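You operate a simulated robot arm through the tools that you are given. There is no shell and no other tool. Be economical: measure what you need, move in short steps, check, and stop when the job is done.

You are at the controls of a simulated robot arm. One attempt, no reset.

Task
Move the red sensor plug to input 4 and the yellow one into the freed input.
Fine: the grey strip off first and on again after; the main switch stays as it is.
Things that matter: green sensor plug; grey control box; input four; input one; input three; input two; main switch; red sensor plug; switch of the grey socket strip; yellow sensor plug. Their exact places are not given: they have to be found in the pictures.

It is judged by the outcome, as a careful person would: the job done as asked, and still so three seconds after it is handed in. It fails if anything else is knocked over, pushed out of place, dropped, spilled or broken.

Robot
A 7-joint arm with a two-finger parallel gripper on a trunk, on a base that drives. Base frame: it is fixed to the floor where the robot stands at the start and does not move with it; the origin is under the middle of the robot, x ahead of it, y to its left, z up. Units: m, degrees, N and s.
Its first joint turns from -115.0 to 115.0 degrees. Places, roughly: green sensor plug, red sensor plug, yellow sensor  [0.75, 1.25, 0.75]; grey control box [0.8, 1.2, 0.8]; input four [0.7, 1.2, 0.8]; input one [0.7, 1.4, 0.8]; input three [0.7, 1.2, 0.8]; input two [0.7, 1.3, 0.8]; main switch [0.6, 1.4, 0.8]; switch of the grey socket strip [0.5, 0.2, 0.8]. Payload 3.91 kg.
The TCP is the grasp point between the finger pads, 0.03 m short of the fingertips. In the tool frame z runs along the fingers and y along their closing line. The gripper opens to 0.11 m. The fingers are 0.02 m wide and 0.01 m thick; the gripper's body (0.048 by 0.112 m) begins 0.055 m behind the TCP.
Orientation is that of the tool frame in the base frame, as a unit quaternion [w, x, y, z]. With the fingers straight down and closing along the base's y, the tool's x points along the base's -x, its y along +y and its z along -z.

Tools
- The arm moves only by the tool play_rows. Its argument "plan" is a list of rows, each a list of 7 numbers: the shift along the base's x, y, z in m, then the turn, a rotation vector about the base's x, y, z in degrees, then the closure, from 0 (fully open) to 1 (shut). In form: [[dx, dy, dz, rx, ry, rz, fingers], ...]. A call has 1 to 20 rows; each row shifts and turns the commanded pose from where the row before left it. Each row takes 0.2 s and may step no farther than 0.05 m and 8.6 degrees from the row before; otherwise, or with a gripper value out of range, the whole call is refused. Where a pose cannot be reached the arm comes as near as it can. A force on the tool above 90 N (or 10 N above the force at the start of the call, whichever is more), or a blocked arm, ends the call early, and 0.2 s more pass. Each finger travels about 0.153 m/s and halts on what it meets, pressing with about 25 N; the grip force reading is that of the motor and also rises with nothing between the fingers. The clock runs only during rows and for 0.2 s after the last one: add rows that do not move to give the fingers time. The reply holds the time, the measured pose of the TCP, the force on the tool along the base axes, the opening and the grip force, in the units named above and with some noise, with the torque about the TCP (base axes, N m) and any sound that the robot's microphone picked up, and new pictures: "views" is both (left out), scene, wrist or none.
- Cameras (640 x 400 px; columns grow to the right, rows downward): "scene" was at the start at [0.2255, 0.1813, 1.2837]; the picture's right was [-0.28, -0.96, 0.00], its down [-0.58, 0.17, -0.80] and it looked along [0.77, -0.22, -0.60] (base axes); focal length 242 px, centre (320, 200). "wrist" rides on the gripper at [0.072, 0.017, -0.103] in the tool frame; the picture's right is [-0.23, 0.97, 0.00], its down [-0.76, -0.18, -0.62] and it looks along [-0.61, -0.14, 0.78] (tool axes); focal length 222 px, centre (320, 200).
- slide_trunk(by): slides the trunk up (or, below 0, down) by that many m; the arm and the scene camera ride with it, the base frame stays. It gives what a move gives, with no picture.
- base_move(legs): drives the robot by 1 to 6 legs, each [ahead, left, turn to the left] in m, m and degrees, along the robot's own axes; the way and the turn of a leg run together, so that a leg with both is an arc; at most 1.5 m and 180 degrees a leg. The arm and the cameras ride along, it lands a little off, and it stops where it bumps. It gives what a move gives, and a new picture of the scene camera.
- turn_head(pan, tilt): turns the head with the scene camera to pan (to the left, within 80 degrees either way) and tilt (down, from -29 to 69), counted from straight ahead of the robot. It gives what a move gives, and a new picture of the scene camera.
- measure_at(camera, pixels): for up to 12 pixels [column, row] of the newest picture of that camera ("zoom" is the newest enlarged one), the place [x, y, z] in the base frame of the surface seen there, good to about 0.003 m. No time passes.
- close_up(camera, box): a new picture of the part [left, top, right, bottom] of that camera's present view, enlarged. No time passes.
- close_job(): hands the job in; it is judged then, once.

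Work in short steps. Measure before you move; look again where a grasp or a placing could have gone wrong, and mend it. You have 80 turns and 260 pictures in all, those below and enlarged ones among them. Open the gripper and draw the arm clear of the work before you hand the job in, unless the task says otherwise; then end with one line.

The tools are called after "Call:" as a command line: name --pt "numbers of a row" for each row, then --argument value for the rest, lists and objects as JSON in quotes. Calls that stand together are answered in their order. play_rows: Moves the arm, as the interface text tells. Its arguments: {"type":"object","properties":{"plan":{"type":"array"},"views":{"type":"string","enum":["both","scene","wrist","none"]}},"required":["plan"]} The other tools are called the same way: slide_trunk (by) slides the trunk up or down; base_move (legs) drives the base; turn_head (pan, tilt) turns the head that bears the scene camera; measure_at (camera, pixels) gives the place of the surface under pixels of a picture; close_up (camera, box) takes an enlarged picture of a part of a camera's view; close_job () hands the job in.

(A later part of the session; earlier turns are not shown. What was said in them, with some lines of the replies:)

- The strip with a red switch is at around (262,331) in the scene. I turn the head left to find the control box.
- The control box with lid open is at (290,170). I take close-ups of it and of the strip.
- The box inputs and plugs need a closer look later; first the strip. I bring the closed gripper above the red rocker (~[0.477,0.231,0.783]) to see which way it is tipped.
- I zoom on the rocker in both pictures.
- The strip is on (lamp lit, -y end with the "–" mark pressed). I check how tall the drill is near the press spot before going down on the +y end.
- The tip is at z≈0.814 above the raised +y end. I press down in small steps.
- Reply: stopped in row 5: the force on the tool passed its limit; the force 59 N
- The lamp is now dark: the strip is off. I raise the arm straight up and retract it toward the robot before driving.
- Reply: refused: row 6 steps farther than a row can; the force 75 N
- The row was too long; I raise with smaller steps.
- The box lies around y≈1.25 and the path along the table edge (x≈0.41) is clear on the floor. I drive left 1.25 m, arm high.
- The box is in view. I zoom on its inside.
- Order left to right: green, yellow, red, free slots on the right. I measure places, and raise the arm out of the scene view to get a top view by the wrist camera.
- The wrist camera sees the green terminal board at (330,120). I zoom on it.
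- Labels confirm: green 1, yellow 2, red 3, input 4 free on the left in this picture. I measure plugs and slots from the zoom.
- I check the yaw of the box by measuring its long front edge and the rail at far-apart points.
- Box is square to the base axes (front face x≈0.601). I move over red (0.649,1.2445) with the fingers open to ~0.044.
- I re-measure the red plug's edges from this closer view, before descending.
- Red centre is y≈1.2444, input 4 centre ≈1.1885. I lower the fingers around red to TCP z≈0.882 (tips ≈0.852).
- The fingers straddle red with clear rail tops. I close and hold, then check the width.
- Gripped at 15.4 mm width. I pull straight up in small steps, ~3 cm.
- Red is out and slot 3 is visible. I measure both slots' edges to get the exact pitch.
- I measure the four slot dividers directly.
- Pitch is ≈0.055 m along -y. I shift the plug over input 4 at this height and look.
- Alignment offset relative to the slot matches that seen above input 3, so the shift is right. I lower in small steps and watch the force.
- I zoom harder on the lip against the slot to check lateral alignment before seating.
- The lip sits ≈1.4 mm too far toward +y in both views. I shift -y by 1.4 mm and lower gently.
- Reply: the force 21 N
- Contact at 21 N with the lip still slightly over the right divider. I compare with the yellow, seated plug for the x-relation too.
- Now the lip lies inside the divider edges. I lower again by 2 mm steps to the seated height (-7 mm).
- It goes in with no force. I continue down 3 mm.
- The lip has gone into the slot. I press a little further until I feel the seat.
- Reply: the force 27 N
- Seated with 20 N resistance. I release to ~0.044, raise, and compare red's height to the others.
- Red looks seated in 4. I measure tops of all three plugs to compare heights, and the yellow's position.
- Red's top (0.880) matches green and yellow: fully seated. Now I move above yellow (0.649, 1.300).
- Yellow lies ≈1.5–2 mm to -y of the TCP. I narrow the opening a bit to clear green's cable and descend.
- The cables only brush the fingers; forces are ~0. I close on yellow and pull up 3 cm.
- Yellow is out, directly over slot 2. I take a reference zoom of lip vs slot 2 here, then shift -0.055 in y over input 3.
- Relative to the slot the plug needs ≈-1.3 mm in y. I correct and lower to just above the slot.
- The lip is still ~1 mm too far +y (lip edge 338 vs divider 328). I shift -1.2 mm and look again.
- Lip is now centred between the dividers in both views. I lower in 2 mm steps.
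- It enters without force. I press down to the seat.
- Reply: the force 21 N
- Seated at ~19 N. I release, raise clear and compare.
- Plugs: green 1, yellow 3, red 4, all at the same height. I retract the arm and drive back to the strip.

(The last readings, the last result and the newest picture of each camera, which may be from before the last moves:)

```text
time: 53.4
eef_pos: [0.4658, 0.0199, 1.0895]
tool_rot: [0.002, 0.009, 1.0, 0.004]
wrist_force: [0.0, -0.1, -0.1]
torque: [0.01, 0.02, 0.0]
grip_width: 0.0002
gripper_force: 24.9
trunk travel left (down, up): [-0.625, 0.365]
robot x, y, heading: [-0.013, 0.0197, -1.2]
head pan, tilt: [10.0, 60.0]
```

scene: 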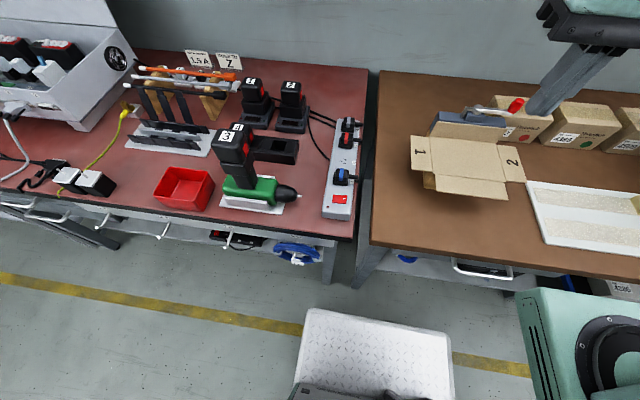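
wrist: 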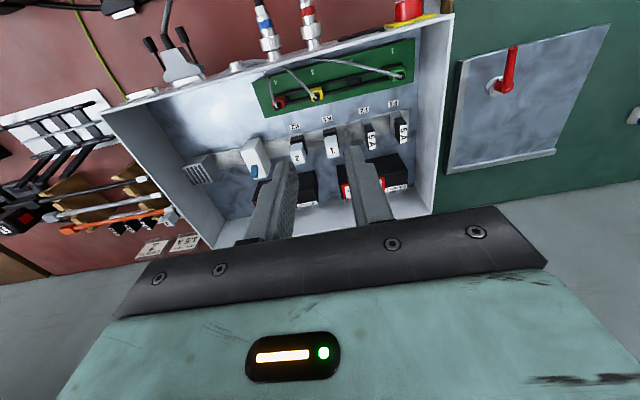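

I zoom on and measure the rocker ends from the scene.

Call:
close_up --camera "scene" --box '[308, 165, 372, 225]'

Call:
measure_at --camera "zoom" --pixels '[[280, 205], [350, 210], [365, 215], [330, 210], [340, 190], [340, 240]]'

Call:
play_rows --pt "0.002 0.04 -0.02 0 0 0 1" --pt "0.002 0.04 -0.02 0 0 0 1" --pt "0.002 0.04 -0.02 0 0 0 1" --pt "0.002 0.04 -0.02 0 0 0 1" --pt "0.002 0.04 -0.02 0 0 0 1" --pt "0.001 0 -0.03 0 0 0 1" --pt "0 0 0 0 0 0 1" --views "wrist"

```text
6.67 times, centred on (340, 195) of scene
```

zoom: 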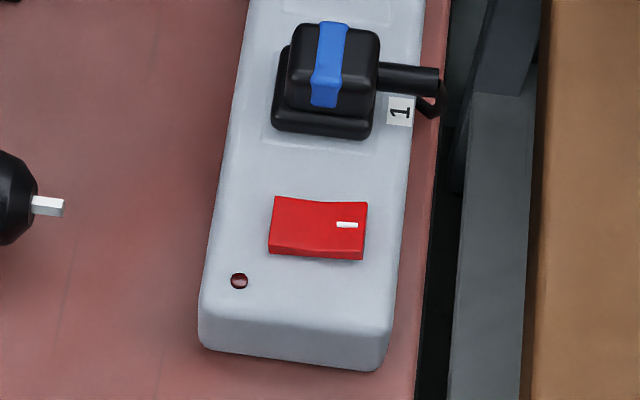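

```text
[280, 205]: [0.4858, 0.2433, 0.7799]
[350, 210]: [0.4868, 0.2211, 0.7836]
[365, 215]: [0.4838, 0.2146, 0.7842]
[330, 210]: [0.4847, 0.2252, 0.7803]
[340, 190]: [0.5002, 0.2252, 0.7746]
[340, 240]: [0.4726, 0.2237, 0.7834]
```

```text
time: 55.0
eef_pos: [0.475, 0.2216, 0.9595]
tool_rot: [0.003, 0.01, 1.0, 0.003]
wrist_force: [0.1, -0.4, -0.4]
torque: [0.02, -0.01, -0.02]
grip_width: 0.0
gripper_force: 24.6
trunk travel left (down, up): [-0.625, 0.365]
robot x, y, heading: [-0.0145, 0.0237, -1.0]
head pan, tilt: [10.0, 60.0]
```

wrist: 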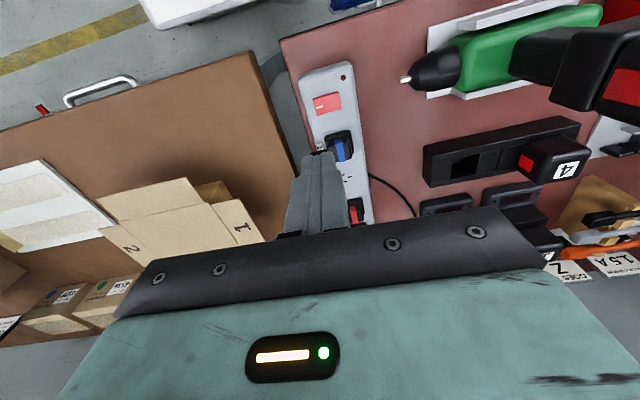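

The raised end is now -y (y≈0.218). I go to (0.478, 0.218) and descend, then press in small steps.

Call:
play_rows --pt "0.002 -0.0035 -0.04 0 0 0 1" --pt "0 0 -0.04 0 0 0 1" --pt "0 0 -0.035 0 0 0 1" --pt "0 0 -0.018 0 0 0 1" --pt "0 0 -0.006 0 0 0 1" --pt "0 0 -0.004 0 0 0 1" --pt "0 0 -0.003 0 0 0 1" --pt "0 0 -0.002 0 0 0 1" --views "wrist"

Call:
close_up --camera "scene" --box '[308, 165, 372, 225]'

```text
time: 56.8
eef_pos: [0.4796, 0.2155, 0.8139]
tool_rot: [0.005, 0.01, 1.0, 0.005]
wrist_force: [0.8, -5.7, 17.0]
torque: [-0.01, 0.09, 0.02]
grip_width: 0.0
gripper_force: 25.1
trunk travel left (down, up): [-0.625, 0.365]
robot x, y, heading: [-0.0117, 0.0171, -1.1]
head pan, tilt: [10.0, 60.0]
```

wrist: 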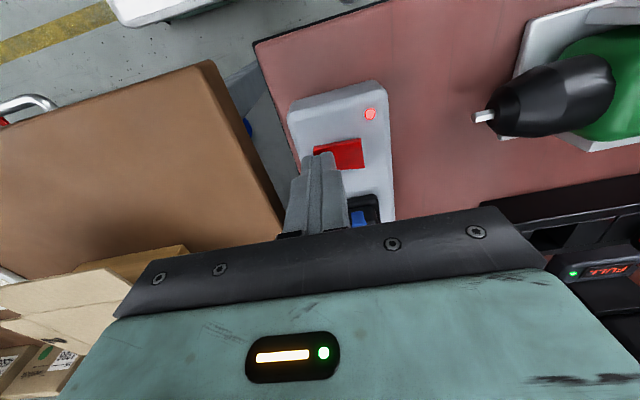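

```text
6.67 times, centred on (340, 195) of scene
```

zoom: 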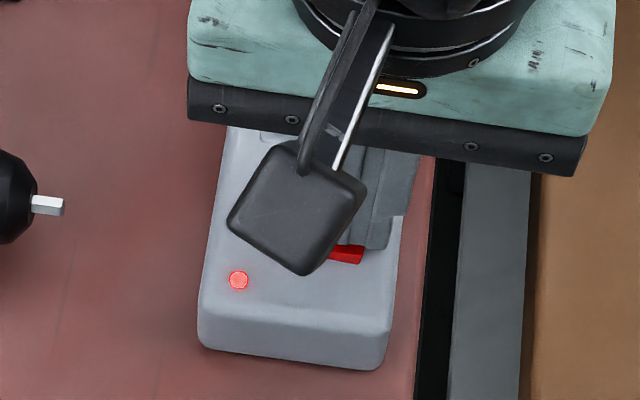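

The lamp is lit again. I raise and clear the arm, open the gripper, and look at the rocker and the box.

Call:
play_rows --pt "0 0 0.02 0 0 0 1" --pt "0 0 0.04 0 0 0 1" --pt "0 0 0.045 0 0 0 1" --pt "0 0 0.045 0 0 0 1" --pt "0 0 0.045 0 0 0 1" --pt "0 0 0.045 0 0 0 1" --pt "0 0 0.045 0 0 0 0.5" --pt "0 -0.04 0 0 0 0 0" --pt "0 -0.04 0 0 0 0 0" --pt "0 -0.04 0 0 0 0 0" --pt "0 0 0 0 0 0 0" --pt "0 0 0 0 0 0 0" --views "scene"

Call:
close_up --camera "scene" --box '[308, 165, 372, 225]'

Call:
turn_head --pan 60 --tilt 35

Call:
close_up --camera "scene" --box '[220, 120, 380, 220]'

```text
time: 59.4
eef_pos: [0.4762, 0.0962, 1.0959]
tool_rot: [0.003, 0.009, 1.0, 0.003]
wrist_force: [1.0, -0.5, 0.3]
torque: [0.01, -0.02, 0.0]
grip_width: 0.1102
gripper_force: 0.0
trunk travel left (down, up): [-0.625, 0.365]
robot x, y, heading: [-0.0113, 0.0169, -1.3]
head pan, tilt: [10.0, 60.0]
```

scene: 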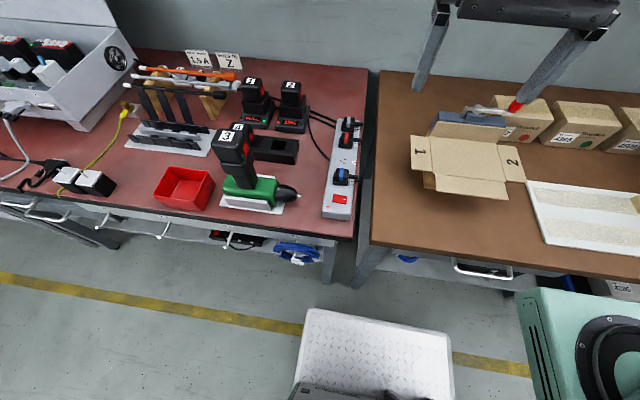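

```text
6.67 times, centred on (340, 195) of scene
```

zoom: 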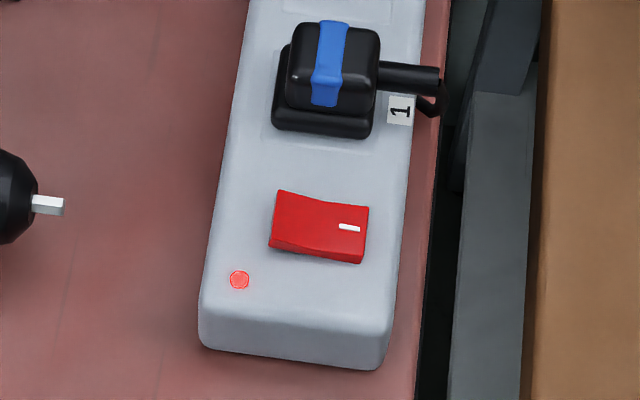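

```text
time: 60.6
eef_pos: [0.4767, 0.096, 1.0968]
tool_rot: [0.002, 0.01, 1.0, 0.003]
wrist_force: [0.2, 0.1, 0.0]
torque: [0.03, -0.01, 0.03]
grip_width: 0.1101
gripper_force: 0.1
trunk travel left (down, up): [-0.625, 0.365]
robot x, y, heading: [-0.0092, 0.0198, -0.8]
head pan, tilt: [60.0, 35.0]
```

scene: 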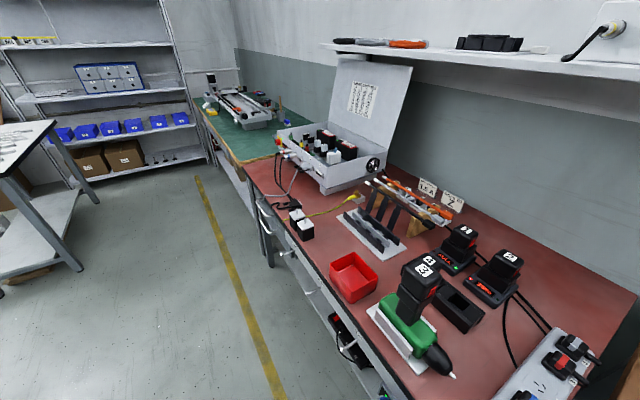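

```text
4.00 times, centred on (300, 170) of scene
```

zoom: 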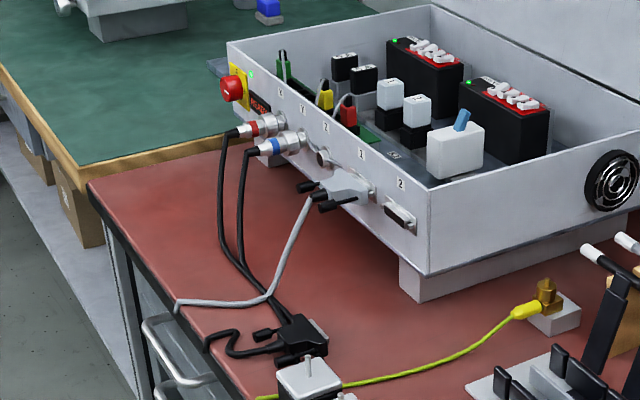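

The strip is on again, the box has power (its green LEDs are lit), the plugs are in place, and the arm is clear with the gripper open. I hand the job in.

Call:
close_job

```text
The job is handed in.
```

The red sensor plug is now in input 4 and the yellow one in input 3. I switched the grey strip off before moving them and on again after. The green plug and the main switch were left as they were.
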